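You operate a simulated robot arm through the tools that you are given. There is no shell and no other tool. Be economical: measure what you need, move in short steps, check, and stop when the job is done.

You are at the controls of a simulated robot arm. One attempt, no reset.

Task
Put things in order on the cream garden table. At the end: the green cell stands where the red crayon stood; the red crayon stands where the black caster stood; the black caster is on the orange tin; the beige feed block is on the grey dish; whatever was shut is shut again. Leave all else as you found it, and nothing knocked over.

Only the result counts: the job must be done as asked and must still hold three seconds after the hand-in. Knocking over, shifting, dropping, spilling or breaking anything else fails it.

Robot
A 7-joint arm with a two-finger parallel gripper, fixed in place. Base frame: the origin is at the foot of the arm, x ahead of it, y to its left, z up; the work surface is at about z = 0.72. Readings come in m, rad, newtons and seconds.
With the tool pointing down near the work surface it reaches from about 0.28 to 0.68 m from the base axis. Its first joint turns from -1.152 to 1.152 rad. Payload 1.57 kg.
Tool frame: the origin (TCP) lies between the finger pads and is the grasp point; the fingertips stand 0.03 m ahead of it; z points along the fingers, y is the line along which they close. The gripper opens to 0.11 m. The fingers are 0.024 m wide and 0.012 m thick; the gripper's body (0.048 by 0.112 m) begins 0.078 m behind the TCP.
Orientation is told as [roll, pitch, yaw] about the base's x, y, z axes, in that order, counted from this pose: with the fingers straight down and closing along the base's y, the tool's x points along the base's -x, its y along +y and its z along -z.

Tools
- The arm moves only by the tool send_rows. Its argument "rows" is one flat list of numbers, 7 for each row, row after row: the shift along the tool's x, y, z in m, then the turn, a rotation vector about the tool's x, y, z in rad, then the closure, from 0 (fully open) to 1 (shut). In form: [tx, ty, tz, rx, ry, rz, grip, tx, ty, tz, rx, ry, rz, grip, ...]. A call has 1 to 8 rows; each row is the pose to reach, as a shift and turn from the pose commanded when the call began, along the tool's axes at that moment. Rows are played at 5 a second. More than 0.05 m and 0.15 rad between two rows, or a gripper value outside its range, and nothing of the call is played. A pose out of reach is approached as far as the arm can. The call stops where the force on the tool passes 40 N (or 10 N more than at its start, if that is more) or the arm is blocked; 0.2 s more then pass. The fingers move at their own pace (about 0.108 m/s each) and stop on an object; they squeeze with about 35 N. The grip force told is the motor's: it shows also when the fingers shut on nothing. Time passes only in rows, and 0.2 s behind the last, so rows that repeat a pose let the fingers close. It gives the time, the measured TCP pose, the force on the tool (base axes), the opening and the grip force at its end, in the units of the frame above (readings bear some noise).
- Cameras (640 x 400 px; columns grow to the right, rows downward): "scene" is fixed at [0.1638, -0.3936, 1.3965]; the picture's right is [0.79, -0.62, 0.00], its down [-0.40, -0.51, -0.76] and it looks along [0.47, 0.60, -0.65] (base axes); focal length 349 px, centre (320, 200). "wrist" rides on the gripper at [-0.036, 0, -0.08] in the tool frame; the picture's right is [0.00, -1.00, 0.00], its down [0.97, 0.00, -0.24] and it looks along [0.24, 0.00, 0.97] (tool axes); focal length 218 px, centre (320, 200).
- snapshot(camera): a new picture of that camera. The clock stands still meanwhile.
- point_at(camera, pixels): there is no depth. For up to 12 entries [column, row, z] of the newest picture of that camera ("zoom" is the newest enlarged one), the place [x, y] in the base frame at which the ray of that pixel passes the height z, good to about 0.003 m. The clock stands still meanwhile.
- enlarge(camera, box): a new picture of the part [left, top, right, bottom] of that camera's present view, enlarged. The clock stands still meanwhile.
- job_done(): hands the job in; it is judged then, once.

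Go step by step. Measure first, check grasps and placings, and put right what went wrong. The budget is 80 turns and 34 pictures, counting those below and the enlarged ones. Unless the task says otherwise, let go and move clear before handing in, and close with one line.

The tools are called by a JSON object that holds its "method" and its "body". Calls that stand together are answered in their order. send_rows: Moves the arm, as the interface text tells. Its arguments: {"type":"object","properties":{"rows":{"type":"array","items":{"type":"number"}}},"required":["rows"]} The other tools are called the same way: snapshot (camera) takes a picture; point_at (camera, pixels) gives the place at which the rays of pixels pass given heights; enlarge (camera, box) takes an enlarged picture of a part of a camera's view; job_done () hands the job in.

At the start:

```text
time: 0.0
eef_pos: [0.314, 0.1033, 1.0801]
orientation: [0.0, 0.0, 0.0]
force: [0.3, 0.1, -0.2]
opening: 0.1096
grasp_force: 0.1
```

scene: 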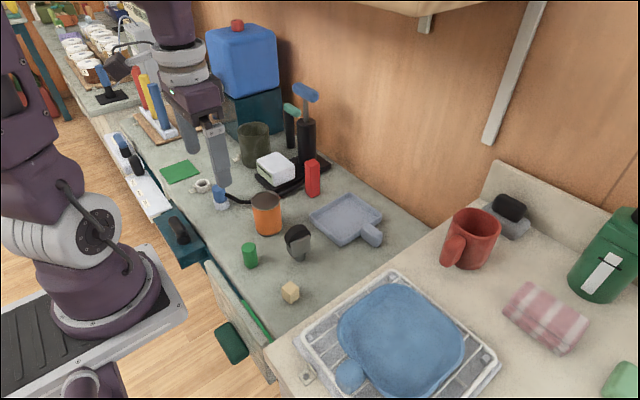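
wrist: 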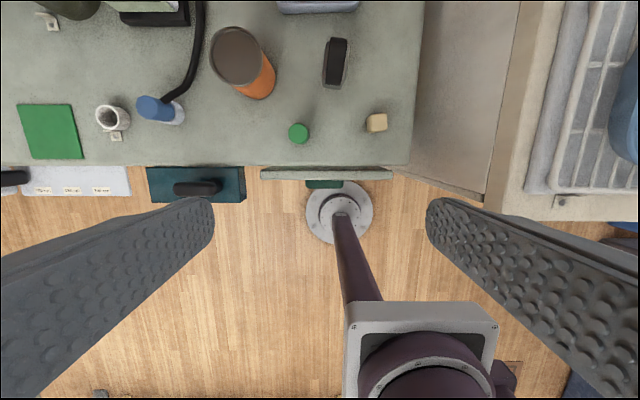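

The pictures show the green cell near scene (250,255), the red crayon near (312,178), the caster near (298,242), the tin near (266,213), the block near (290,292) and the dish near (345,218). I'll enlarge the scene for detail.

{"method": "enlarge", "body": {"camera": "scene", "box": [190, 120, 400, 320]}}

{"method": "enlarge", "body": {"camera": "wrist", "box": [80, 0, 440, 225]}}

```text
2.00 times, centred on (295, 220) of scene
```

zoom: 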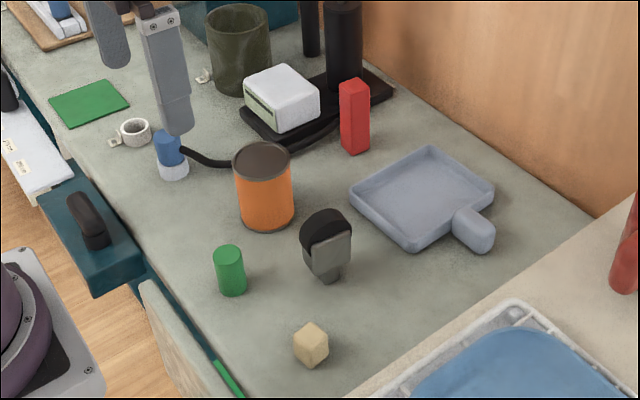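

```text
1.78 times, centred on (260, 112) of wrist
```

zoom: 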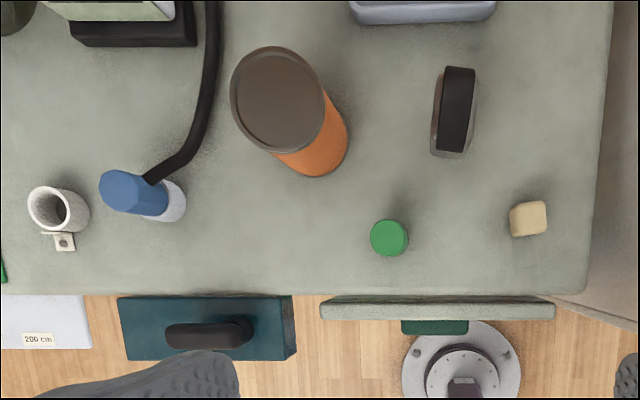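

Now I'll measure base and top positions from both views.

{"method": "point_at", "body": {"camera": "scene", "pixels": [[251, 264, 0.72], [312.5, 193.5, 0.72], [300, 260, 0.72], [268.5, 226, 0.72], [291, 300, 0.72], [346, 217.5, 0.73], [312, 161.5, 0.8], [312, 161.5, 0.82], [266, 199, 0.8], [266, 199, 0.82], [249.5, 246, 0.76], [249.5, 246, 0.77]]}}

{"method": "point_at", "body": {"camera": "zoom", "pixels": [[389, 237, 0.76], [389, 237, 0.77], [280, 98, 0.82], [280, 98, 0.84], [310, 140, 0.72], [528, 219, 0.75], [458, 108, 0.78], [447, 155, 0.72], [320, 300, 0.72], [555, 300, 0.72]]}}

```text
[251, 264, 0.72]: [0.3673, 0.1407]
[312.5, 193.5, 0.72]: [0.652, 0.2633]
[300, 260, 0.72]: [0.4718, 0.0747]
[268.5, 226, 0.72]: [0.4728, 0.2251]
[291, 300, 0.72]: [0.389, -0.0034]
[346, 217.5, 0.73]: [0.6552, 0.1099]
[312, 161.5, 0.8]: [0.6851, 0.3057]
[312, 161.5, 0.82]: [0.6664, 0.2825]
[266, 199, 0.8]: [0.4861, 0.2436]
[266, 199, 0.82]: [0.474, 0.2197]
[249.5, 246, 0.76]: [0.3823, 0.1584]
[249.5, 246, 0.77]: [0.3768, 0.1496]
```

```text
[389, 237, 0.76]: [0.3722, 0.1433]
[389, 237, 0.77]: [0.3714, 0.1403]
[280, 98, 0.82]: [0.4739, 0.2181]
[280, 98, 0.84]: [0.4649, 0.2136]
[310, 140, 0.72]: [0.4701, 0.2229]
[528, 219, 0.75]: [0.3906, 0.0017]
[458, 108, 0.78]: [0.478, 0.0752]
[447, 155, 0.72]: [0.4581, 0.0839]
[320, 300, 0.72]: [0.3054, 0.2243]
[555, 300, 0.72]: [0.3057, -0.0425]
```

Cell ≈ (0.371,0.141) with its top ≈ 0.778, tin ≈ (0.473,0.220) with its top ≈ 0.82, crayon ≈ (0.652,0.263), caster ≈ (0.473,0.076). I'll move above for a nearer look.

{"method": "send_rows", "body": {"rows": [-0.045, 0.005, 0.01, 0, 0, 0, 0, -0.09, 0.01, 0.02, 0, 0, 0, 0, -0.135, 0.02, 0.04, 0, 0, 0, 0, -0.18, 0.03, 0.06, 0, 0, 0, 0, -0.22, 0.04, 0.08, 0, 0, 0, 0]}}

{"method": "snapshot", "body": {"camera": "wrist"}}

{"method": "snapshot", "body": {"camera": "scene"}}

```text
refused: row 3 steps farther than a row can; nothing moved
```

```text
29 pictures are left
```

wrist: 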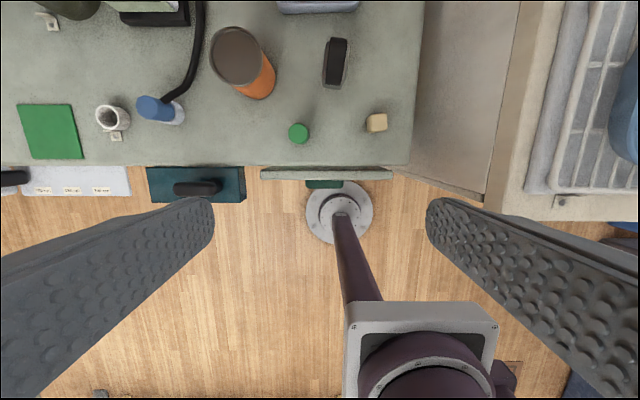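

```text
28 pictures are left
```

scene: 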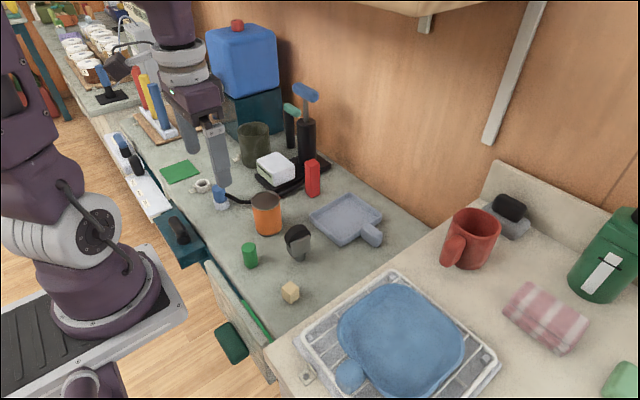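

The move was refused because a step exceeded 0.05 m, so the pictures are unchanged. I'll use smaller steps.

{"method": "send_rows", "body": {"rows": [-0.036, 0.005, 0.01, 0, 0, 0, 0, -0.072, 0.01, 0.02, 0, 0, 0, 0, -0.108, 0.015, 0.035, 0, 0, 0, 0, -0.144, 0.02, 0.05, 0, 0, 0, 0, -0.18, 0.03, 0.065, 0, 0, 0, 0, -0.215, 0.04, 0.08, 0, 0, 0, 0]}}

{"method": "snapshot", "body": {"camera": "wrist"}}

```text
time: 1.4
eef_pos: [0.5297, 0.1398, 0.9998]
orientation: [0.0, -0.001, 0.001]
force: [0.3, 0.1, -0.5]
opening: 0.1103
grasp_force: 0.1
```

```text
27 pictures are left
```

wrist: 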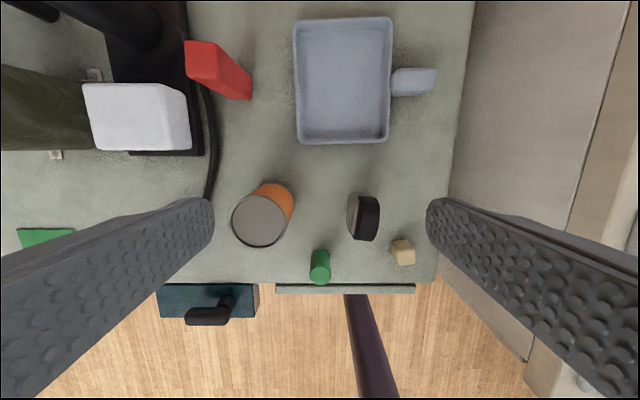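

Everything is visible: crayon at (218,70), dish at (342,80), caster at (363,217), tin at (262,216). I'll enlarge this view.

{"method": "enlarge", "body": {"camera": "wrist", "box": [220, 170, 440, 300]}}

{"method": "point_at", "body": {"camera": "zoom", "pixels": [[320, 200, 0.78]]}}

{"method": "point_at", "body": {"camera": "wrist", "pixels": [[185, 40, 0.836], [215, 43, 0.836], [185, 64, 0.836], [217, 92, 0.72], [250, 100, 0.72], [251, 77, 0.72], [204, 150, 0.73], [188, 10, 0.73], [300, 140, 0.73], [389, 140, 0.73], [390, 25, 0.73], [295, 25, 0.73]]}}

```text
2.91 times, centred on (330, 235) of wrist
```

zoom: 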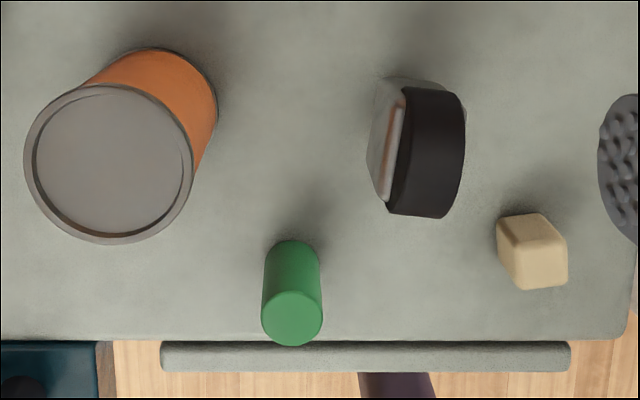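

```text
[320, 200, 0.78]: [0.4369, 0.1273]
```

```text
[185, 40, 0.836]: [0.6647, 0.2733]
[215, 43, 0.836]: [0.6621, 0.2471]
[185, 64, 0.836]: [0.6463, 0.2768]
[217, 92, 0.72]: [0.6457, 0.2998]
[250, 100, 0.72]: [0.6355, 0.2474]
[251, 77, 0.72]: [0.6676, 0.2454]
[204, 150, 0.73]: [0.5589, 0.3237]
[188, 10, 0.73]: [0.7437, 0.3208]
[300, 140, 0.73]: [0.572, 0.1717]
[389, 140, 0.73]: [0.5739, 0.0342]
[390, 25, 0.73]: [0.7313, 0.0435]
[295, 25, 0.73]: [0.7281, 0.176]
```

I want a closer look at the caster's shape and at the crayon's surroundings from the scene camera.

{"method": "enlarge", "body": {"camera": "scene", "box": [268, 215, 332, 265]}}

{"method": "enlarge", "body": {"camera": "scene", "box": [230, 80, 390, 200]}}

```text
8.00 times, centred on (300, 240) of scene
```

zoom: 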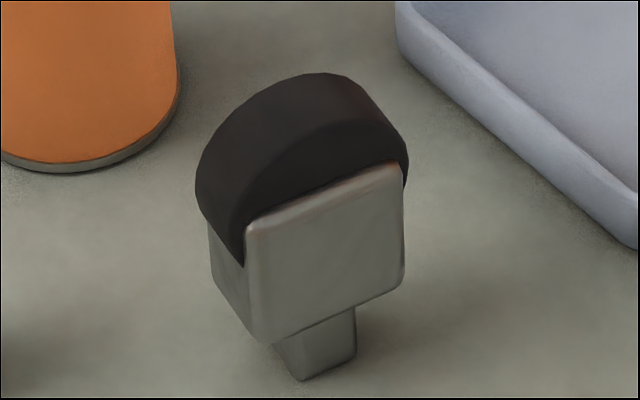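

```text
3.33 times, centred on (310, 140) of scene
```

zoom: 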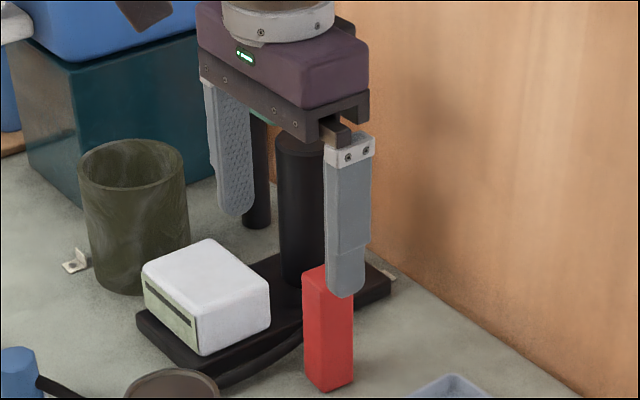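

The caster stands on a square peg with the wheel on top, so its flat grey plates suit a grip along roughly y. I'll measure its yaw and heights.

{"method": "point_at", "body": {"camera": "scene", "pixels": [[297.5, 262.5, 0.72], [304.6, 259.4, 0.72], [294.8, 259, 0.72], [291.9, 257.5, 0.74], [310.6, 250.6, 0.74], [290.6, 243.75, 0.77], [310.25, 235.6, 0.77], [301, 224.5, 0.79], [291.9, 257.5, 0.745], [310.6, 250.6, 0.745], [286.5, 250, 0.745], [289, 226, 0.79]]}}

{"method": "point_at", "body": {"camera": "wrist", "pixels": [[357.5, 203.4, 0.77], [352.3, 235, 0.77], [348, 203.4, 0.73], [354.1, 239.5, 0.785], [373.6, 240.2, 0.785], [379.8, 217, 0.79], [359.2, 217, 0.79], [400, 245, 0.76], [400, 258, 0.74], [391, 254, 0.755], [414, 256, 0.755]]}}

```text
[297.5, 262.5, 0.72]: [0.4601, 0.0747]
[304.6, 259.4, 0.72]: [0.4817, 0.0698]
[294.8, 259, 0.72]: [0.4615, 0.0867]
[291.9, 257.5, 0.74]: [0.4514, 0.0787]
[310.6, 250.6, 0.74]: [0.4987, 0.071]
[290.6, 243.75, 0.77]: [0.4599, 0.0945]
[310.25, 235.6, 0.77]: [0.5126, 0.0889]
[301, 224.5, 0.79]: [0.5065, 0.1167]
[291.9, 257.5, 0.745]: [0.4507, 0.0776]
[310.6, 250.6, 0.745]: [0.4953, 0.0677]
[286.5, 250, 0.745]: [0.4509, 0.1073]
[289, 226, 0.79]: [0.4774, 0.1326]
```

```text
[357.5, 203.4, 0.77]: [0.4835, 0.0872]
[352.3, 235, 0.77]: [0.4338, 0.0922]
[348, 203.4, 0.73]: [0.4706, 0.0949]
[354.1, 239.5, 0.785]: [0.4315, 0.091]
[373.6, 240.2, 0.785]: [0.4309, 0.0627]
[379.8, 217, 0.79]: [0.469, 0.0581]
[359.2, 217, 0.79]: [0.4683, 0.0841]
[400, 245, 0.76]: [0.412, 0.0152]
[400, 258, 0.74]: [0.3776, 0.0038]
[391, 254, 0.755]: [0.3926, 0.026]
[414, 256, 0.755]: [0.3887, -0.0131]
```

The caster is at about (0.472,0.077), yaw ≈ −0.14, with plates from about z 0.745 to 0.79. I'll move above it and turn.

{"method": "send_rows", "body": {"rows": [0.0145, -0.016, 0.025, 0, 0, 0.035, 0, 0.029, -0.032, 0.05, 0, 0, 0.07, 0, 0.0435, -0.048, 0.085, 0, 0, 0.105, 0, 0.057, -0.063, 0.12, 0, 0, 0.14, 0, 0.057, -0.063, 0.12, 0, 0, 0.14, 0]}}

{"method": "snapshot", "body": {"camera": "wrist"}}

```text
time: 2.6
eef_pos: [0.4727, 0.0811, 0.8817]
orientation: [0.002, 0.0, -0.141]
force: [-0.2, -0.4, 0.9]
opening: 0.11
grasp_force: 0.1
```

```text
23 pictures are left
```

wrist: 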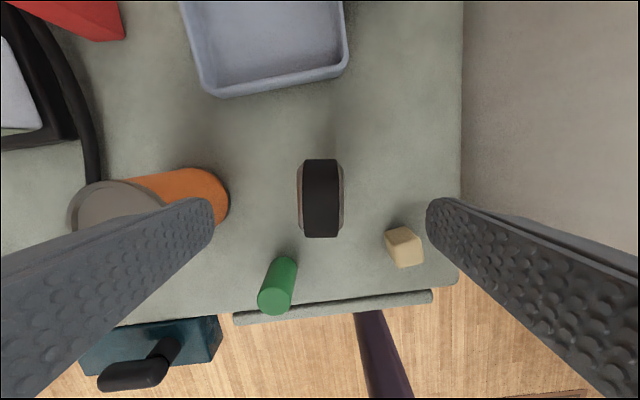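

The caster is centred and aligned between the fingers (320,198). I'll descend to z≈0.775 and close.

{"method": "send_rows", "body": {"rows": [0.001, 0, 0.04, 0, 0, 0, 0, 0.003, 0, 0.08, 0, 0, 0, 0, 0.003, 0, 0.106, 0, 0, 0, 0, 0.003, 0, 0.106, 0, 0, 0, 0.5, 0.003, 0, 0.106, 0, 0, 0, 1, 0.003, 0, 0.106, 0, 0, 0, 1, 0.003, 0, 0.106, 0, 0, 0, 1]}}

```text
time: 4.2
eef_pos: [0.4682, 0.0802, 0.7744]
orientation: [-0.002, 0.0, -0.139]
force: [0.2, -0.6, -0.3]
opening: 0.0359
grasp_force: 34.9
```

The caster is gripped (opening 0.036, 35 N). I'll lift it and carry it above the tin.

{"method": "send_rows", "body": {"rows": [0, 0, -0.045, 0, 0, 0, 1, 0, 0, -0.09, 0, 0, 0, 1, 0, 0, -0.135, 0, 0, 0, 1, 0.004, 0.035, -0.145, 0, 0, 0, 1, 0.0075, 0.07, -0.145, 0, 0, 0, 1, 0.011, 0.105, -0.145, 0, 0, 0, 1, 0.0147, 0.14, -0.145, 0, 0, 0, 1, 0.0147, 0.14, -0.145, 0, 0, 0, 1]}}

{"method": "snapshot", "body": {"camera": "wrist"}}

{"method": "enlarge", "body": {"camera": "scene", "box": [210, 140, 370, 260]}}

```text
time: 6.0
eef_pos: [0.4738, 0.2249, 0.9219]
orientation: [0.001, 0.001, -0.141]
force: [0.2, -0.2, -1.9]
opening: 0.0358
grasp_force: 35.3
```

```text
22 pictures are left
```

wrist: 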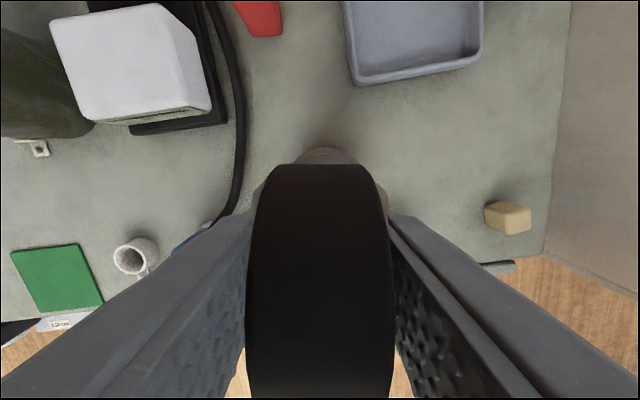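

```text
3.33 times, centred on (290, 200) of scene
```

zoom: 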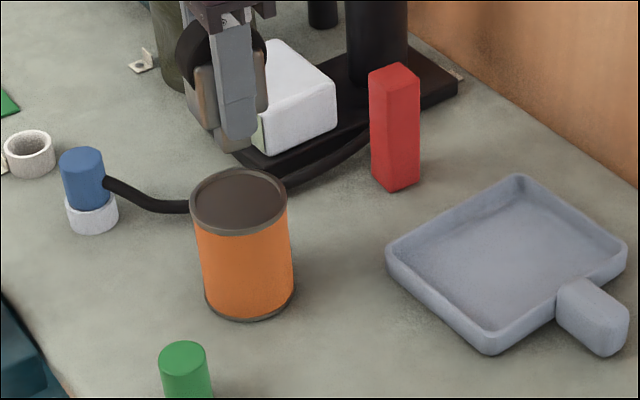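

The caster is held upright over the tin. I'll verify the tin centre and, while this zoom is current, the crayon's corners.

{"method": "point_at", "body": {"camera": "zoom", "pixels": [[238, 202, 0.82], [238, 202, 0.83], [190, 205, 0.82], [287, 196, 0.82], [249, 292, 0.72], [205, 300, 0.72], [294, 283, 0.72], [393, 192, 0.72], [373, 178, 0.72], [419, 180, 0.72], [388, 92, 0.836], [395, 78, 0.836]]}}

```text
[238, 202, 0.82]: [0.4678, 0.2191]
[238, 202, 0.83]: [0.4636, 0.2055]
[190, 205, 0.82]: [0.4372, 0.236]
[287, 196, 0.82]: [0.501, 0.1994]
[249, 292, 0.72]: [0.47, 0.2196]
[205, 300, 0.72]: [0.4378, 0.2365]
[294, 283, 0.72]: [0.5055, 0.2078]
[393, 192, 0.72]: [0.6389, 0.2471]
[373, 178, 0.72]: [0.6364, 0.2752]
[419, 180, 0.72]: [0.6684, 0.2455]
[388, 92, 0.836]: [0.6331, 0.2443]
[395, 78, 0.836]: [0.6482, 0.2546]
```

The tin centre is (0.470,0.220) with its rim at 0.82. I'll shift a little and lower gently.

{"method": "send_rows", "body": {"rows": [0.003, -0.005, 0.015, 0, 0, 0, 1, 0.003, -0.005, 0.03, 0, 0, 0, 1, 0.003, -0.005, 0.038, 0, 0, 0, 1, 0.003, -0.005, 0.042, 0, 0, 0, 1, 0.003, -0.005, 0.042, 0, 0, 0, 1]}}

```text
time: 7.2
eef_pos: [0.4714, 0.2159, 0.8778]
orientation: [0.0, 0.0, -0.14]
force: [0.2, 0.2, -1.6]
opening: 0.0357
grasp_force: 35.5
```

There is no contact yet. I'll lower in 2 mm steps.

{"method": "send_rows", "body": {"rows": [0, 0.002, 0.002, 0, 0, 0, 1, 0, 0.002, 0.003, 0, 0, 0, 1, 0, 0.002, 0.004, 0, 0, 0, 1, 0, 0.002, 0.004, 0, 0, 0, 1]}}

{"method": "enlarge", "body": {"camera": "scene", "box": [226, 150, 306, 240]}}

```text
time: 8.2
eef_pos: [0.4702, 0.2181, 0.8752]
orientation: [0.001, 0.001, -0.141]
force: [-0.1, -0.5, -0.3]
opening: 0.0359
grasp_force: 35.2
```

```text
4.44 times, centred on (266, 195) of scene
```

zoom: 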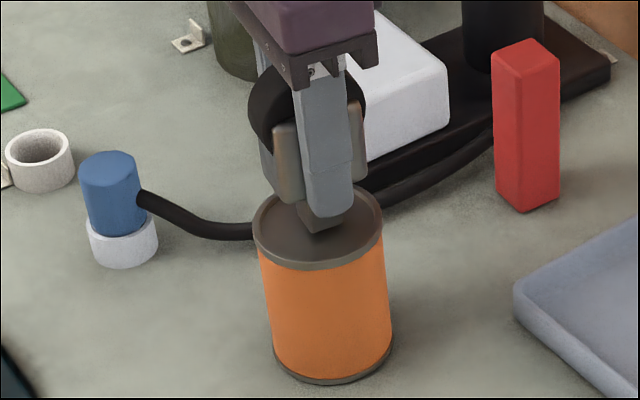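

The peg is centred on the lid, and the force has risen slightly. I'll keep inching down.

{"method": "send_rows", "body": {"rows": [0, 0, 0.001, 0, 0, 0, 1, 0, 0, 0.002, 0, 0, 0, 1, 0, 0, 0.002, 0, 0, 0, 1]}}

```text
time: 9.0
eef_pos: [0.4705, 0.2199, 0.8724]
orientation: [0.0, 0.0, -0.141]
force: [0.6, -2.9, 22.9]
opening: 0.036
grasp_force: 34.9
```

Contact (23 N). I'll ease off 1 mm, open, and rise clear.

{"method": "send_rows", "body": {"rows": [0, 0, -0.001, 0, 0, 0, 1, 0, 0, -0.001, 0, 0, 0, 0.5, 0, 0, -0.001, 0, 0, 0, 0.3, 0, 0, -0.001, 0, 0, 0, 0.3, 0, 0, -0.04, 0, 0, 0, 0.3, 0, 0, -0.08, 0, 0, 0, 0.3, 0, 0, -0.12, 0, 0, 0, 0.3]}}

{"method": "snapshot", "body": {"camera": "scene"}}

```text
time: 10.6
eef_pos: [0.47, 0.2176, 0.9918]
orientation: [0.0, 0.0, -0.139]
force: [-0.7, 0.0, 0.6]
opening: 0.0768
grasp_force: 0.0
```

```text
19 pictures are left
```

scene: 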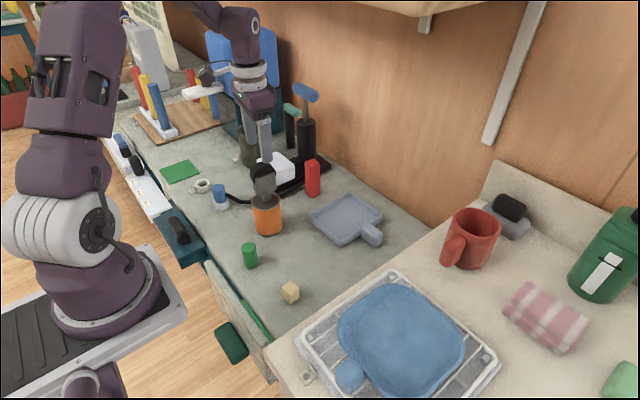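

The caster stands on the tin at (265,183). Next is the crayon, so I'll measure the tall black stand beside it.

{"method": "enlarge", "body": {"camera": "scene", "box": [250, 75, 370, 205]}}

{"method": "point_at", "body": {"camera": "zoom", "pixels": [[320, 200, 0.8]]}}

{"method": "point_at", "body": {"camera": "scene", "pixels": [[306, 165, 0.74], [298, 165, 0.74], [306, 122, 0.84], [306, 122, 0.86], [306, 122, 0.88], [306, 93, 0.9], [306, 93, 0.95], [330, 160, 0.74], [289, 146, 0.74]]}}

```text
3.08 times, centred on (310, 140) of scene
```

zoom: 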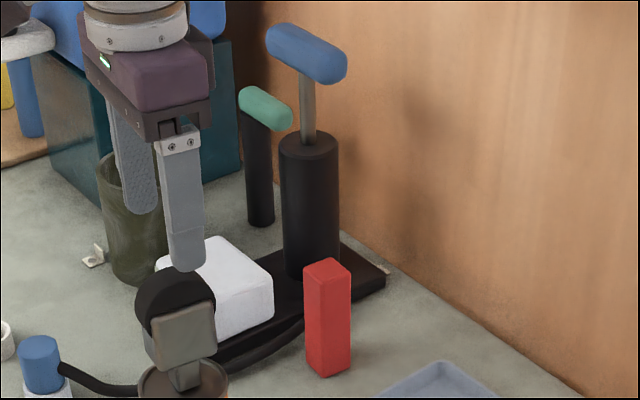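

```text
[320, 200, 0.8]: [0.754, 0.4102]
```

```text
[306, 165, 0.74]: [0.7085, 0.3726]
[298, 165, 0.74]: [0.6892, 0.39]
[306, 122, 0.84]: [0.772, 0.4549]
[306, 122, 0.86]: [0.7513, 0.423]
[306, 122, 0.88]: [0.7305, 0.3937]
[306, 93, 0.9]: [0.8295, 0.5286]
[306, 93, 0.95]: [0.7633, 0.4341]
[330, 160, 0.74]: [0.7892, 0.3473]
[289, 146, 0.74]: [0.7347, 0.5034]
```

The stand's front is at about (0.70,0.37), clear of a y-wise grip on the crayon. I'll move above the crayon with the fingers partly open.

{"method": "send_rows", "body": {"rows": [-0.035, 0.0136, 0, 0, 0, -0.02, 0.3, -0.07, 0.0272, 0, 0, 0, -0.04, 0.4, -0.105, 0.0408, 0.02, 0, 0, -0.06, 0.4, -0.14, 0.0544, 0.04, 0, 0, -0.08, 0.4, -0.174, 0.068, 0.06, 0, 0, -0.1, 0.4, -0.174, 0.068, 0.06, 0, 0, -0.1, 0.4]}}

{"method": "snapshot", "body": {"camera": "wrist"}}

```text
time: 12.0
eef_pos: [0.6301, 0.2523, 0.9366]
orientation: [0.0, 0.003, -0.043]
force: [-0.6, -1.0, -0.4]
opening: 0.066
grasp_force: 0.1
out of reach, approached as far as the arm can: row 5, 6
```

```text
17 pictures are left
```

wrist: 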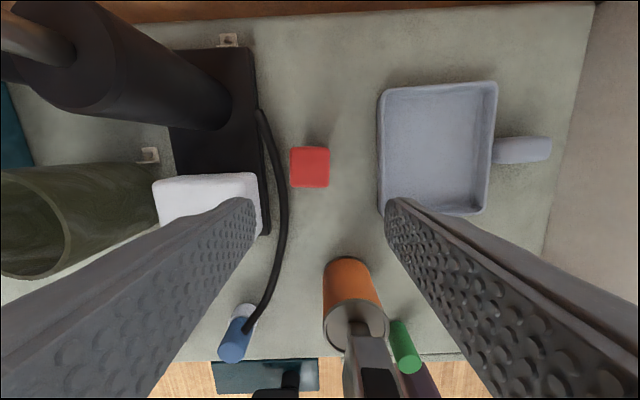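

The arm stopped at a radius of about 0.679, so straight down will not reach the crayon at 0.702. I'll tilt the fingers outward about the closing axis by 0.28 rad, which keeps the pads flat on the crayon, backing off slightly.

{"method": "send_rows", "body": {"rows": [0.02, 0, 0, 0, -0.1, 0, 0.4, 0.02, 0, 0, 0, -0.2, 0, 0.4, 0.02, 0, 0, 0, -0.28, 0, 0.4, 0.02, 0, 0, 0, -0.28, 0, 0.4]}}

```text
time: 13.0
eef_pos: [0.6121, 0.2528, 0.9364]
orientation: [0.0, -0.28, -0.04]
force: [-0.2, 0.4, 0.7]
opening: 0.066
grasp_force: 0.0
```

The tilt worked (pitch −0.28). Now I'll move over the crayon, still high.

{"method": "send_rows", "body": {"rows": [-0.015, 0.005, 0.02, 0, 0, 0, 0.4, -0.03, 0.0096, 0.04, 0, 0, 0, 0.4, -0.03, 0.0096, 0.04, 0, 0, 0, 0.4]}}

{"method": "snapshot", "body": {"camera": "wrist"}}

```text
time: 13.8
eef_pos: [0.6528, 0.2612, 0.9083]
orientation: [-0.001, -0.28, -0.038]
force: [0.4, -0.9, 0.0]
opening: 0.0658
grasp_force: 0.1
```

```text
16 pictures are left
```

wrist: 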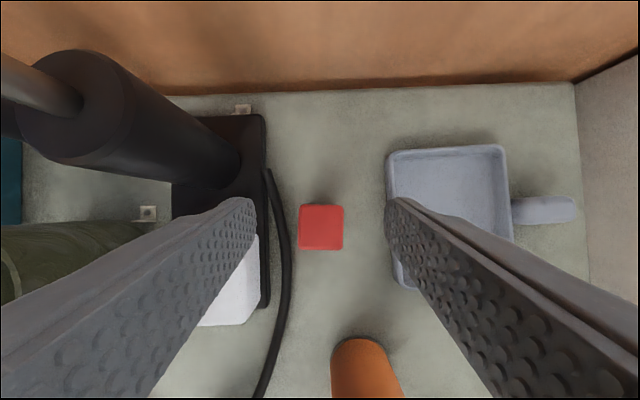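

The crayon is at (321,227), centred in column. I'll check its position from this view.

{"method": "point_at", "body": {"camera": "wrist", "pixels": [[321, 228, 0.835], [300, 247, 0.835], [342, 248, 0.835], [301, 207, 0.835], [262, 200, 0.74], [386, 200, 0.74], [440, 225, 0.725], [394, 160, 0.74], [503, 155, 0.74]]}}

```text
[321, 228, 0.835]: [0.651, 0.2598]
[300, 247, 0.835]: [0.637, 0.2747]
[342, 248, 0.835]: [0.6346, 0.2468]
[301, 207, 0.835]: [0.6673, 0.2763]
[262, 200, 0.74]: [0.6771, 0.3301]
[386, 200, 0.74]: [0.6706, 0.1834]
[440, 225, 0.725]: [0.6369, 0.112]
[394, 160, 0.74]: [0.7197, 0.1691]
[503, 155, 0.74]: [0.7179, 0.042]
```

It agrees: centre (0.651,0.260). I'll descend vertically to z≈0.81 and close.

{"method": "send_rows", "body": {"rows": [0.01, 0, 0.035, 0, 0, 0, 0.4, 0.019, 0, 0.066, 0, 0, 0, 0.4, 0.0275, 0, 0.0935, 0, 0, 0, 0.4, 0.0275, 0, 0.0935, 0, 0, 0, 0.4, 0.0275, 0, 0.0935, 0, 0, 0, 1, 0.0275, 0, 0.0935, 0, 0, 0, 1, 0.0275, 0, 0.0935, 0, 0, 0, 1]}}

```text
time: 15.4
eef_pos: [0.65, 0.2602, 0.8098]
orientation: [0.0, -0.279, -0.039]
force: [0.1, 0.2, 0.3]
opening: 0.033
grasp_force: 35.1
```

The crayon is gripped. I'll lift it 0.095 m vertically, then carry it along −y away from the stand, clear of the tin.

{"method": "send_rows", "body": {"rows": [-0.0087, 0, -0.0304, 0, 0, 0, 1, -0.0174, 0, -0.0608, 0, 0, 0, 1, -0.026, 0, -0.0913, 0, 0, 0, 1, -0.026, -0.037, -0.0913, 0, 0, 0, 1, -0.026, -0.074, -0.0913, 0, 0, 0, 1, -0.026, -0.111, -0.0913, 0, 0, 0, 1, -0.026, -0.148, -0.0913, 0, 0, 0, 1, -0.026, -0.183, -0.0913, 0, 0, 0, 1]}}

```text
time: 17.2
eef_pos: [0.6433, 0.0763, 0.904]
orientation: [0.0, -0.28, -0.038]
force: [-0.2, -0.4, -1.0]
opening: 0.0333
grasp_force: 35.4
```

Now I'll carry it back along −x to above the caster's old spot, then partly down.

{"method": "send_rows", "body": {"rows": [0.0413, -0.0012, -0.0119, 0, 0, 0, 1, 0.0826, -0.0024, -0.0238, 0, 0, 0, 1, 0.1239, -0.0036, -0.0357, 0, 0, 0, 1, 0.1652, -0.0049, -0.0475, 0, 0, 0, 1, 0.1755, -0.0049, -0.0115, 0, 0, 0, 1, 0.1845, -0.0049, 0.0198, 0, 0, 0, 1, 0.1845, -0.0049, 0.0198, 0, 0, 0, 1]}}

{"method": "snapshot", "body": {"camera": "scene"}}

```text
time: 18.8
eef_pos: [0.4704, 0.0811, 0.8359]
orientation: [0.0, -0.282, -0.038]
force: [0.1, -0.1, -0.3]
opening: 0.0332
grasp_force: 34.7
```

```text
15 pictures are left
```

scene: 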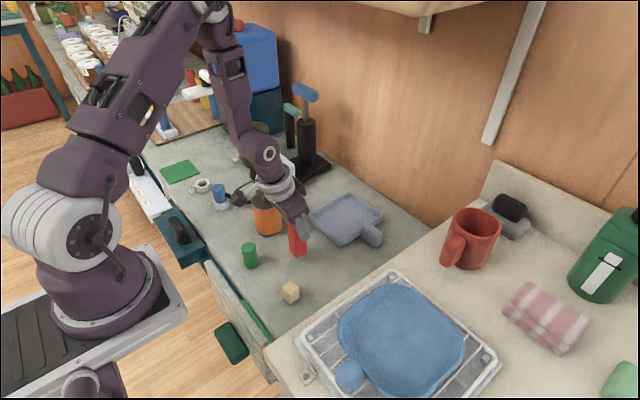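

The crayon hangs upright over the spot at (298,240). I'll lower it to just above the table, then feel for contact.

{"method": "send_rows", "body": {"rows": [0.003, 0, 0.0105, 0, 0, 0, 1, 0.006, 0, 0.021, 0, 0, 0, 1, 0.0068, 0, 0.0235, 0, 0, 0, 1, 0.0073, 0, 0.0255, 0, 0, 0, 1, 0.0076, 0, 0.0265, 0, 0, 0, 1]}}

```text
time: 19.8
eef_pos: [0.4702, 0.0796, 0.8099]
orientation: [0.002, -0.283, -0.039]
force: [-4.7, 0.0, 15.1]
opening: 0.0332
grasp_force: 35.1
stopped in row 4: the force on the tool passed its limit (the readings are from after the stop); the commanded pose is now the measured one
```

It has touched down (z 0.810, as at the pick). I'll release and rise vertically.

{"method": "send_rows", "body": {"rows": [-0.0002, 0, -0.0008, 0, 0, 0, 1, -0.0002, 0, -0.0008, 0, 0, 0, 0.6, -0.0002, 0, -0.0008, 0, 0, 0, 0.4, -0.0002, 0, -0.0008, 0, 0, 0, 0.4, -0.009, 0, -0.032, 0, 0, 0, 0.4, -0.02, 0, -0.07, 0, 0, 0, 0.4, -0.031, 0, -0.11, 0, 0, 0, 0.4, -0.036, 0, -0.125, 0, 0, 0, 0.4]}}

{"method": "enlarge", "body": {"camera": "scene", "box": [210, 140, 370, 310]}}

```text
time: 21.6
eef_pos: [0.4707, 0.0798, 0.9391]
orientation: [0.0, -0.281, -0.04]
force: [-0.5, 0.3, 0.2]
opening: 0.0661
grasp_force: 0.1
```

```text
2.35 times, centred on (290, 225) of scene
```

zoom: 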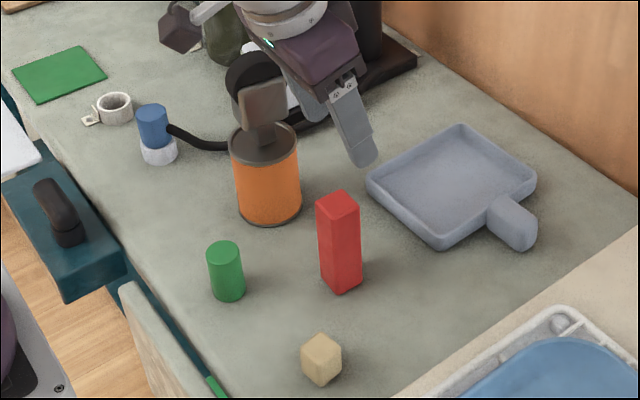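

The crayon stands upright on the caster's spot and the caster is still on the tin. I'll refine the cell and block positions from this zoom.

{"method": "point_at", "body": {"camera": "zoom", "pixels": [[224, 251, 0.775], [224, 251, 0.78], [228, 288, 0.72], [210, 292, 0.72], [245, 286, 0.72], [322, 347, 0.75], [321, 385, 0.72], [305, 371, 0.72], [341, 369, 0.72], [343, 293, 0.72], [322, 281, 0.72], [361, 285, 0.72]]}}

```text
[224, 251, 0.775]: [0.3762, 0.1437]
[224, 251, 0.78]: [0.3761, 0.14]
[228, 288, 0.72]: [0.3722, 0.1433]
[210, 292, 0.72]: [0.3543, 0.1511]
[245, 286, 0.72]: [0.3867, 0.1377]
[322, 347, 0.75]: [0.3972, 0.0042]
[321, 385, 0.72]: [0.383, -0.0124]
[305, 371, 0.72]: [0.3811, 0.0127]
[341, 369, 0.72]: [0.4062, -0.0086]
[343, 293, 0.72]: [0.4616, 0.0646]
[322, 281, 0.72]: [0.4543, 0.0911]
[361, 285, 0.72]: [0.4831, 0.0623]
```

Cell is at (0.372,0.142) and block at (0.394,0.001). I'll move above the cell, keeping the same tilt.

{"method": "send_rows", "body": {"rows": [0.03, 0.0145, 0.012, 0, 0, 0, 0.4, 0.06, 0.029, 0.024, 0, 0, 0, 0.4, 0.09, 0.0435, 0.036, 0, 0, 0, 0.4, 0.119, 0.058, 0.048, 0, 0, 0, 0.4, 0.119, 0.058, 0.048, 0, 0, 0, 0.4]}}

{"method": "snapshot", "body": {"camera": "wrist"}}

```text
time: 22.8
eef_pos: [0.3717, 0.1414, 0.8608]
orientation: [0.0, -0.282, -0.04]
force: [0.5, -0.3, 0.6]
opening: 0.0661
grasp_force: 0.0
```

```text
13 pictures are left
```

wrist: 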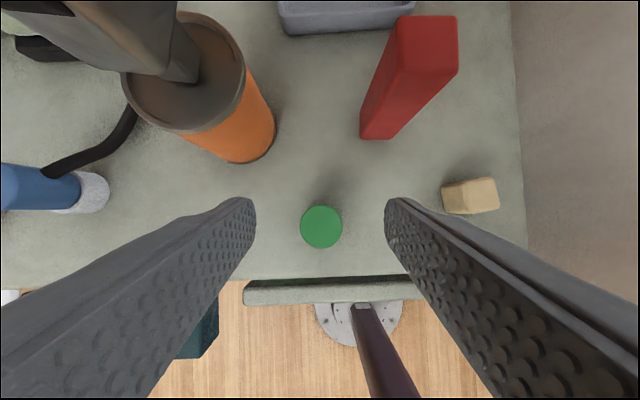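

The cell is centred at (321,227). I'll descend to z≈0.768 and close.

{"method": "send_rows", "body": {"rows": [0.0086, 0, 0.03, 0, 0, 0, 0.4, 0.0172, 0, 0.06, 0, 0, 0, 0.4, 0.0257, 0, 0.0894, 0, 0, 0, 0.4, 0.0257, 0, 0.0894, 0, 0, 0, 0.4, 0.0257, 0, 0.0894, 0, 0, 0, 1, 0.0257, 0, 0.0894, 0, 0, 0, 1, 0.0257, 0, 0.0894, 0, 0, 0, 1]}}

```text
time: 24.4
eef_pos: [0.3719, 0.142, 0.7688]
orientation: [-0.002, -0.283, -0.041]
force: [0.2, -0.4, -0.6]
opening: 0.033
grasp_force: 35.0
```

The cell is gripped. I'll lift it high and route it along y≈0.09, above the crayon and clear of the tin.

{"method": "send_rows", "body": {"rows": [-0.0107, 0, -0.0373, 0, 0, 0, 1, -0.0214, 0, -0.0745, 0, 0, 0, 1, -0.0321, 0, -0.1118, 0, 0, 0, 1, -0.0428, 0, -0.149, 0, 0, 0, 1, -0.044, -0.03, -0.1487, 0, 0, 0, 1, -0.064, -0.0512, -0.1429, 0, 0, 0, 1, -0.1072, -0.0494, -0.1305, 0, 0, 0, 1, -0.1504, -0.0476, -0.1181, 0, 0, 0, 1]}}

```text
time: 26.2
eef_pos: [0.4853, 0.0907, 0.9218]
orientation: [0.001, -0.28, -0.038]
force: [0.7, 0.7, -1.0]
opening: 0.0327
grasp_force: 35.0
```

It carries well. I'll continue in +x, then +y, to above the crayon's old spot.

{"method": "send_rows", "body": {"rows": [-0.0432, 0.0018, 0.0124, 0, 0, 0, 1, -0.0864, 0.0036, 0.0248, 0, 0, 0, 1, -0.1296, 0.0054, 0.0372, 0, 0, 0, 1, -0.1319, 0.048, 0.0509, 0, 0, 0, 1, -0.1342, 0.0906, 0.0645, 0, 0, 0, 1, -0.1366, 0.1331, 0.0782, 0, 0, 0, 1, -0.1389, 0.1757, 0.0919, 0, 0, 0, 1, -0.1389, 0.1757, 0.0919, 0, 0, 0, 1]}}

{"method": "snapshot", "body": {"camera": "wrist"}}

```text
time: 28.0
eef_pos: [0.6478, 0.2592, 0.8753]
orientation: [0.0, -0.281, -0.041]
force: [-0.4, -1.0, -1.3]
opening: 0.0326
grasp_force: 34.8
```

```text
12 pictures are left
```

wrist: 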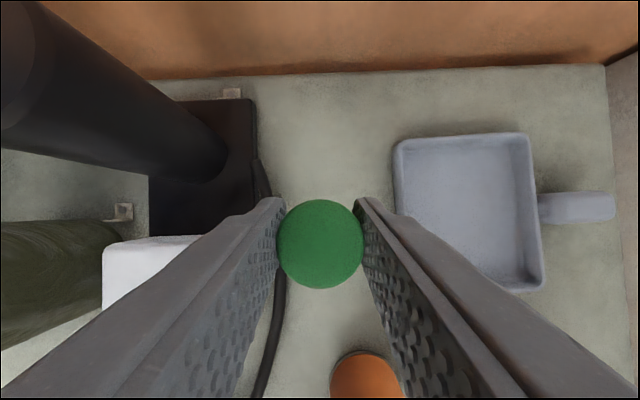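

The cell is above the spot. The cable (about (280,300) and (265,185)) is near the left finger, so I'll measure it before lowering.

{"method": "point_at", "body": {"camera": "wrist", "pixels": [[286, 290, 0.725], [286, 290, 0.74], [270, 190, 0.725], [270, 190, 0.74], [288, 310, 0.73], [277, 205, 0.73], [258, 130, 0.74]]}}

{"method": "enlarge", "body": {"camera": "scene", "box": [250, 130, 350, 210]}}

```text
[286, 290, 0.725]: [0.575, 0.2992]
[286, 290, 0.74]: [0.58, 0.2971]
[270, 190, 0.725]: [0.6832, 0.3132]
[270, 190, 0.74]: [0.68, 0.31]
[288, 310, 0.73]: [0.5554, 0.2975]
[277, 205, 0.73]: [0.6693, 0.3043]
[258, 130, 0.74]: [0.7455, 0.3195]
```

```text
5.00 times, centred on (300, 170) of scene
```

zoom: 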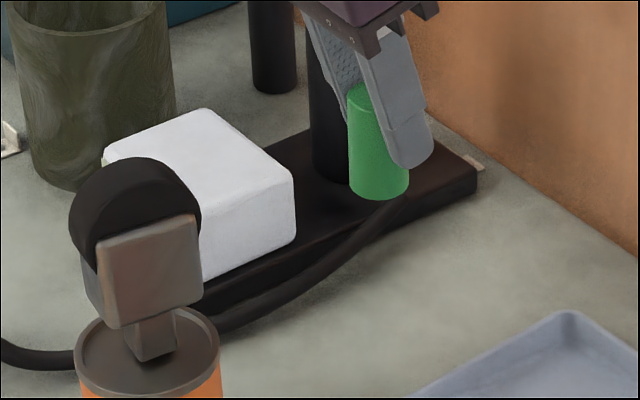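

The cable's near edge is y≈0.30–0.305 and the finger's outer face stays at about 0.29, so I'll lower and open only slightly when releasing.

{"method": "send_rows", "body": {"rows": [0.005, 0.001, 0.025, 0, 0, 0, 1, 0.0115, 0.001, 0.05, 0, 0, 0, 1, 0.018, 0.001, 0.075, 0, 0, 0, 1, 0.0235, 0.001, 0.093, 0, 0, 0, 1, 0.0255, 0.001, 0.0998, 0, 0, 0, 1, 0.0255, 0.001, 0.0998, 0, 0, 0, 1]}}

```text
time: 29.4
eef_pos: [0.6539, 0.2605, 0.7732]
orientation: [0.002, -0.291, -0.039]
force: [2.8, -0.5, 24.8]
opening: 0.033
grasp_force: 35.0
```

There are 24.8 N already at z 0.773, 4 mm above the pick height. I'll look before releasing.

{"method": "enlarge", "body": {"camera": "scene", "box": [262, 140, 362, 215]}}

```text
5.33 times, centred on (312, 178) of scene
```

zoom: 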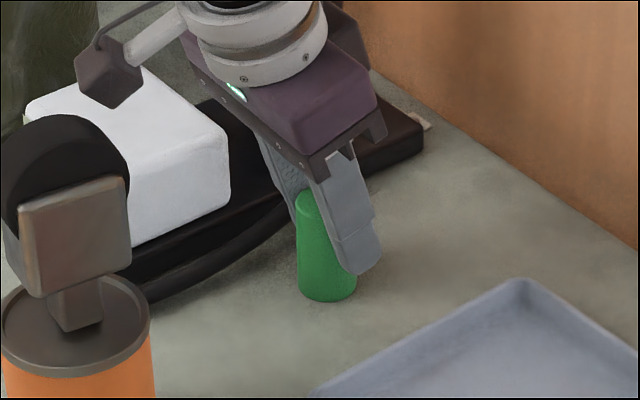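

{"method": "point_at", "body": {"camera": "zoom", "pixels": [[327, 287, 0.72], [298, 285, 0.72], [356, 288, 0.72], [327, 302, 0.72], [110, 100, 0.8], [110, 100, 0.85], [110, 100, 0.9], [130, 110, 0.79], [215, 165, 0.78]]}}

```text
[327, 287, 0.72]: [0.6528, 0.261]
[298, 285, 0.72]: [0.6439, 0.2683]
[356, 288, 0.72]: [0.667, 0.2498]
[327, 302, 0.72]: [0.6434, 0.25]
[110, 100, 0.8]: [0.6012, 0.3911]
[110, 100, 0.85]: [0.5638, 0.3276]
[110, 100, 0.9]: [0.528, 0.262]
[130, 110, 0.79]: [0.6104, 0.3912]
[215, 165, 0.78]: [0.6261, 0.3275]
```

The base is on the table at (0.653,0.261), so the cell has landed. I'll ease off, open slightly and rise vertically.

{"method": "send_rows", "body": {"rows": [-0.0004, 0, -0.0014, 0, 0, 0, 1, -0.0007, 0, -0.0024, 0, 0, 0, 0.62, -0.0007, 0, -0.0024, 0, 0, 0, 0.62, -0.0007, 0, -0.0024, 0, 0, 0, 0.62, -0.0065, 0, -0.0225, 0, 0, 0, 0.62, -0.0155, 0, -0.054, 0, 0, 0, 0.62, -0.0265, 0, -0.092, 0, 0, 0, 0.62, -0.037, 0, -0.129, 0, 0, 0, 0.62]}}

{"method": "snapshot", "body": {"camera": "scene"}}

```text
time: 31.2
eef_pos: [0.6484, 0.2572, 0.9029]
orientation: [-0.002, -0.282, -0.041]
force: [-0.1, 0.2, 0.1]
opening: 0.042
grasp_force: 0.1
```

```text
9 pictures are left
```

scene: 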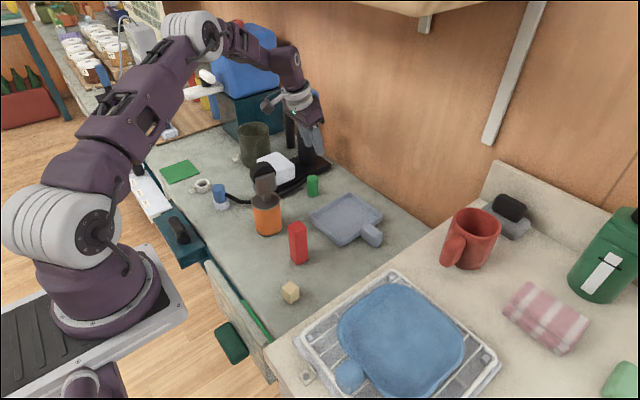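

The cell stands at (313,185), and everything else is unchanged. Now I'll swing −y and bring the tool back to vertical for the block.

{"method": "send_rows", "body": {"rows": [0.004, -0.04, -0.001, 0, 0, 0, 0.6, 0.012, -0.08, -0.0035, 0, 0.03, 0, 0.6, 0.02, -0.121, -0.006, 0, 0.1, 0, 0.6, 0.03, -0.162, -0.0085, 0, 0.17, 0, 0.6, 0.0404, -0.2018, -0.0116, 0, 0.23, 0, 0.6, 0.0404, -0.2018, -0.0116, 0, 0.281, 0, 0.6]}}

```text
time: 32.6
eef_pos: [0.5989, 0.0587, 0.9023]
orientation: [0.0, 0.0, -0.039]
force: [0.4, 0.0, 0.1]
opening: 0.0438
grasp_force: 0.1
```

Vertical again. Next I'll move above the block.

{"method": "send_rows", "body": {"rows": [0.03, -0.03, 0, 0, 0, -0.025, 0.45, 0.065, -0.055, 0, 0, 0, -0.05, 0.45, 0.11, -0.0657, 0, 0, 0, -0.075, 0.45, 0.155, -0.0657, 0, 0, 0, -0.1, 0.45, 0.203, -0.0657, 0.01, 0, 0, -0.125, 0.45, 0.203, -0.0657, 0.04, 0, 0, -0.139, 0.45, 0.203, -0.0657, 0.04, 0, 0, -0.139, 0.45]}}

{"method": "snapshot", "body": {"camera": "wrist"}}

```text
time: 34.2
eef_pos: [0.396, 0.0036, 0.8604]
orientation: [-0.001, -0.004, 0.098]
force: [0.4, -0.9, 0.8]
opening: 0.0607
grasp_force: 0.1
```

```text
8 pictures are left
```

wrist: 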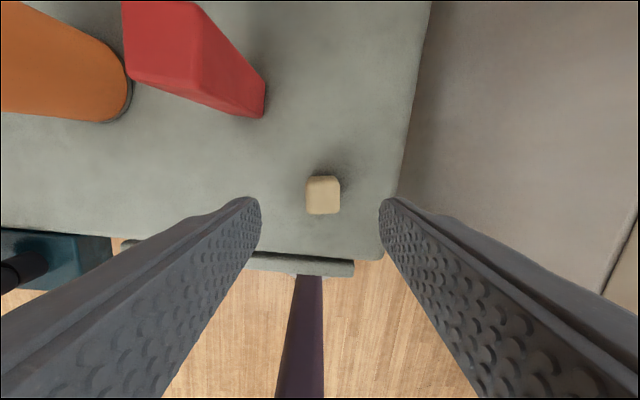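

The block is at (322,195), aligned. I'll check it and the edge of the counter on the right for clearance.

{"method": "point_at", "body": {"camera": "wrist", "pixels": [[322, 196, 0.745], [308, 213, 0.745], [339, 213, 0.745], [382, 255, 0.72], [410, 130, 0.72], [430, 0, 0.72], [604, 290, 0.75], [604, 290, 0.85], [636, 225, 0.85]]}}

{"method": "point_at", "body": {"camera": "scene", "pixels": [[380, 270, 0.72], [380, 270, 0.85], [290, 345, 0.72], [290, 345, 0.85], [480, 170, 0.85]]}}

```text
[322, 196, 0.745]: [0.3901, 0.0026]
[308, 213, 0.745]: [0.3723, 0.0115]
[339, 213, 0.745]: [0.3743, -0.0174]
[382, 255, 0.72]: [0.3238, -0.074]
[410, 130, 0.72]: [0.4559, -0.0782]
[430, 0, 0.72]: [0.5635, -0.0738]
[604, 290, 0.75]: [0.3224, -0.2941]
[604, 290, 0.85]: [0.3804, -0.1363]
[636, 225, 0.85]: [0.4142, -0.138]
```

```text
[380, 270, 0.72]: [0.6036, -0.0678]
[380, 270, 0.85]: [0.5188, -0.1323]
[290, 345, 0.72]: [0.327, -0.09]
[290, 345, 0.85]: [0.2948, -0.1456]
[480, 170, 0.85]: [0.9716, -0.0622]
```

The block is at ≈(0.391,0.0026) and the wall lies beyond y −0.074, so there is clearance. I'll descend to z≈0.755 and close.

{"method": "send_rows", "body": {"rows": [0.002, -0.001, 0.04, 0, 0, 0, 0.45, 0.003, -0.001, 0.08, 0, 0, 0, 0.45, 0.003, -0.001, 0.105, 0, 0, 0, 0.45, 0.003, -0.001, 0.105, 0, 0, 0, 0.45, 0.003, -0.001, 0.105, 0, 0, 0, 1, 0.003, -0.001, 0.105, 0, 0, 0, 1, 0.003, -0.001, 0.105, 0, 0, 0, 1]}}

```text
time: 35.8
eef_pos: [0.3917, 0.001, 0.7576]
orientation: [0.0, -0.001, 0.102]
force: [-0.5, 0.1, 0.5]
opening: 0.0289
grasp_force: 34.7
```

The block is gripped. I'll lift it and carry it along +x.

{"method": "send_rows", "body": {"rows": [0, 0, -0.047, 0, 0, 0, 1, 0, 0, -0.094, 0, 0, 0, 1, 0, 0, -0.14, 0, 0, 0, 1, -0.0418, -0.0042, -0.14, 0, 0, 0, 1, -0.0836, -0.0084, -0.14, 0, 0, 0, 1, -0.1254, -0.0126, -0.14, 0, 0, 0, 1, -0.1672, -0.0168, -0.14, 0, 0, 0, 1, -0.209, -0.021, -0.14, 0, 0, 0, 1]}}

```text
time: 37.6
eef_pos: [0.6061, 0.0024, 0.899]
orientation: [0.002, -0.001, 0.1]
force: [0.2, 0.1, -0.1]
opening: 0.029
grasp_force: 35.0
```

Next, over the dish centre and partway down.

{"method": "send_rows", "body": {"rows": [-0.0148, 0.034, 0, 0, 0, 0, 1, -0.0296, 0.068, 0, 0, 0, 0, 1, -0.0444, 0.102, 0, 0, 0, 0, 1, -0.0444, 0.102, 0.035, 0, 0, 0, 1, -0.0444, 0.102, 0.07, 0, 0, 0, 1, -0.0444, 0.102, 0.1, 0, 0, 0, 1, -0.0444, 0.102, 0.1, 0, 0, 0, 1]}}

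{"method": "snapshot", "body": {"camera": "wrist"}}

```text
time: 39.2
eef_pos: [0.6331, 0.1096, 0.7976]
orientation: [-0.001, -0.002, 0.1]
force: [0.2, -0.1, 0.7]
opening: 0.0289
grasp_force: 34.9
```

```text
7 pictures are left
```

wrist: 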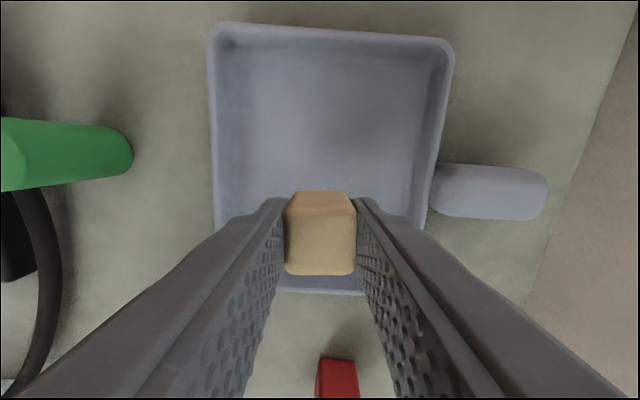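

The block is over the dish floor. I'll shift slightly toward the middle and lower until contact.

{"method": "send_rows", "body": {"rows": [-0.006, 0, 0.012, 0, 0, 0, 1, -0.012, 0, 0.024, 0, 0, 0, 1, -0.012, 0, 0.027, 0, 0, 0, 1, -0.012, 0, 0.029, 0, 0, 0, 1, -0.012, 0, 0.031, 0, 0, 0, 1, -0.012, 0, 0.031, 0, 0, 0, 1]}}

```text
time: 40.6
eef_pos: [0.6488, 0.1085, 0.7679]
orientation: [0.001, -0.002, 0.1]
force: [0.3, 0.1, -0.5]
opening: 0.0288
grasp_force: 35.2
```

{"method": "send_rows", "body": {"rows": [0, 0, 0.001, 0, 0, 0, 1, 0, 0, 0.002, 0, 0, 0, 1, 0, 0, 0.003, 0, 0, 0, 1, 0, 0, 0.003, 0, 0, 0, 1]}}

```text
time: 41.6
eef_pos: [0.6476, 0.1068, 0.7657]
orientation: [0.0, 0.0, 0.101]
force: [-0.3, 0.5, -0.5]
opening: 0.0288
grasp_force: 35.3
```

No contact yet at z 0.766. I'll continue in 1 mm steps.

{"method": "send_rows", "body": {"rows": [0, 0, 0.001, 0, 0, 0, 1, 0, 0, 0.002, 0, 0, 0, 1, 0, 0, 0.003, 0, 0, 0, 1, 0, 0, 0.003, 0, 0, 0, 1]}}

```text
time: 42.6
eef_pos: [0.6477, 0.1062, 0.7635]
orientation: [0.0, -0.003, 0.099]
force: [-3.1, 1.0, 7.9]
opening: 0.0287
grasp_force: 35.2
```

Contact (8 N). I'll release, keeping the fingers within the rim, and rise.

{"method": "send_rows", "body": {"rows": [0, 0, 0, 0, 0, 0, 0.6, 0, 0, 0, 0, 0, 0, 0.5, 0, 0, 0, 0, 0, 0, 0.5, 0, 0, -0.03, 0, 0, 0, 0.5, 0, 0, -0.075, 0, 0, 0, 0.5, 0, 0, -0.12, 0, 0, 0, 0.5, 0.03, -0.02, -0.15, 0, 0, 0, 0.5]}}

{"method": "snapshot", "body": {"camera": "scene"}}

{"method": "snapshot", "body": {"camera": "wrist"}}

```text
time: 44.2
eef_pos: [0.6189, 0.0812, 0.9102]
orientation: [0.0, -0.002, 0.1]
force: [-0.3, -0.7, -0.3]
opening: 0.0547
grasp_force: 0.0
```

```text
6 pictures are left
```

scene: 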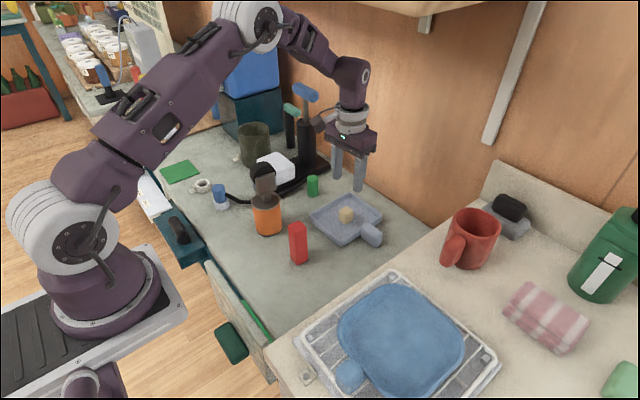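

```text
5 pictures are left
```

wrist: 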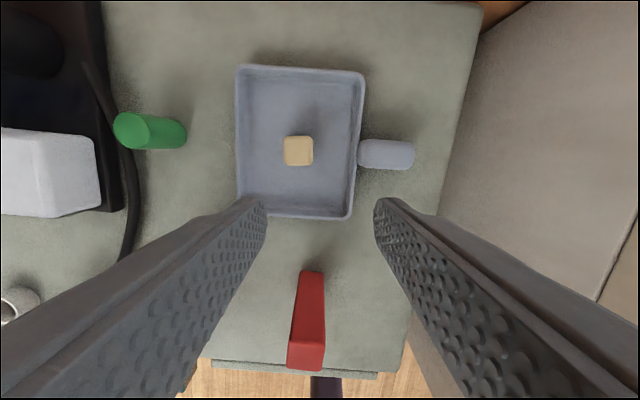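

The pictures show the block in the dish at scene (346,214), the cell upright at (313,185), the crayon at (298,242) and the caster on the tin at (264,180). Nothing else has moved and nothing was opened, so I'm handing in.

{"method": "job_done", "body": {}}

```text
The job is handed in.
```

The job is handed in: the cell is on the crayon's old spot, the crayon on the caster's, the caster on the tin and the block in the dish. Nothing was opened or knocked over.
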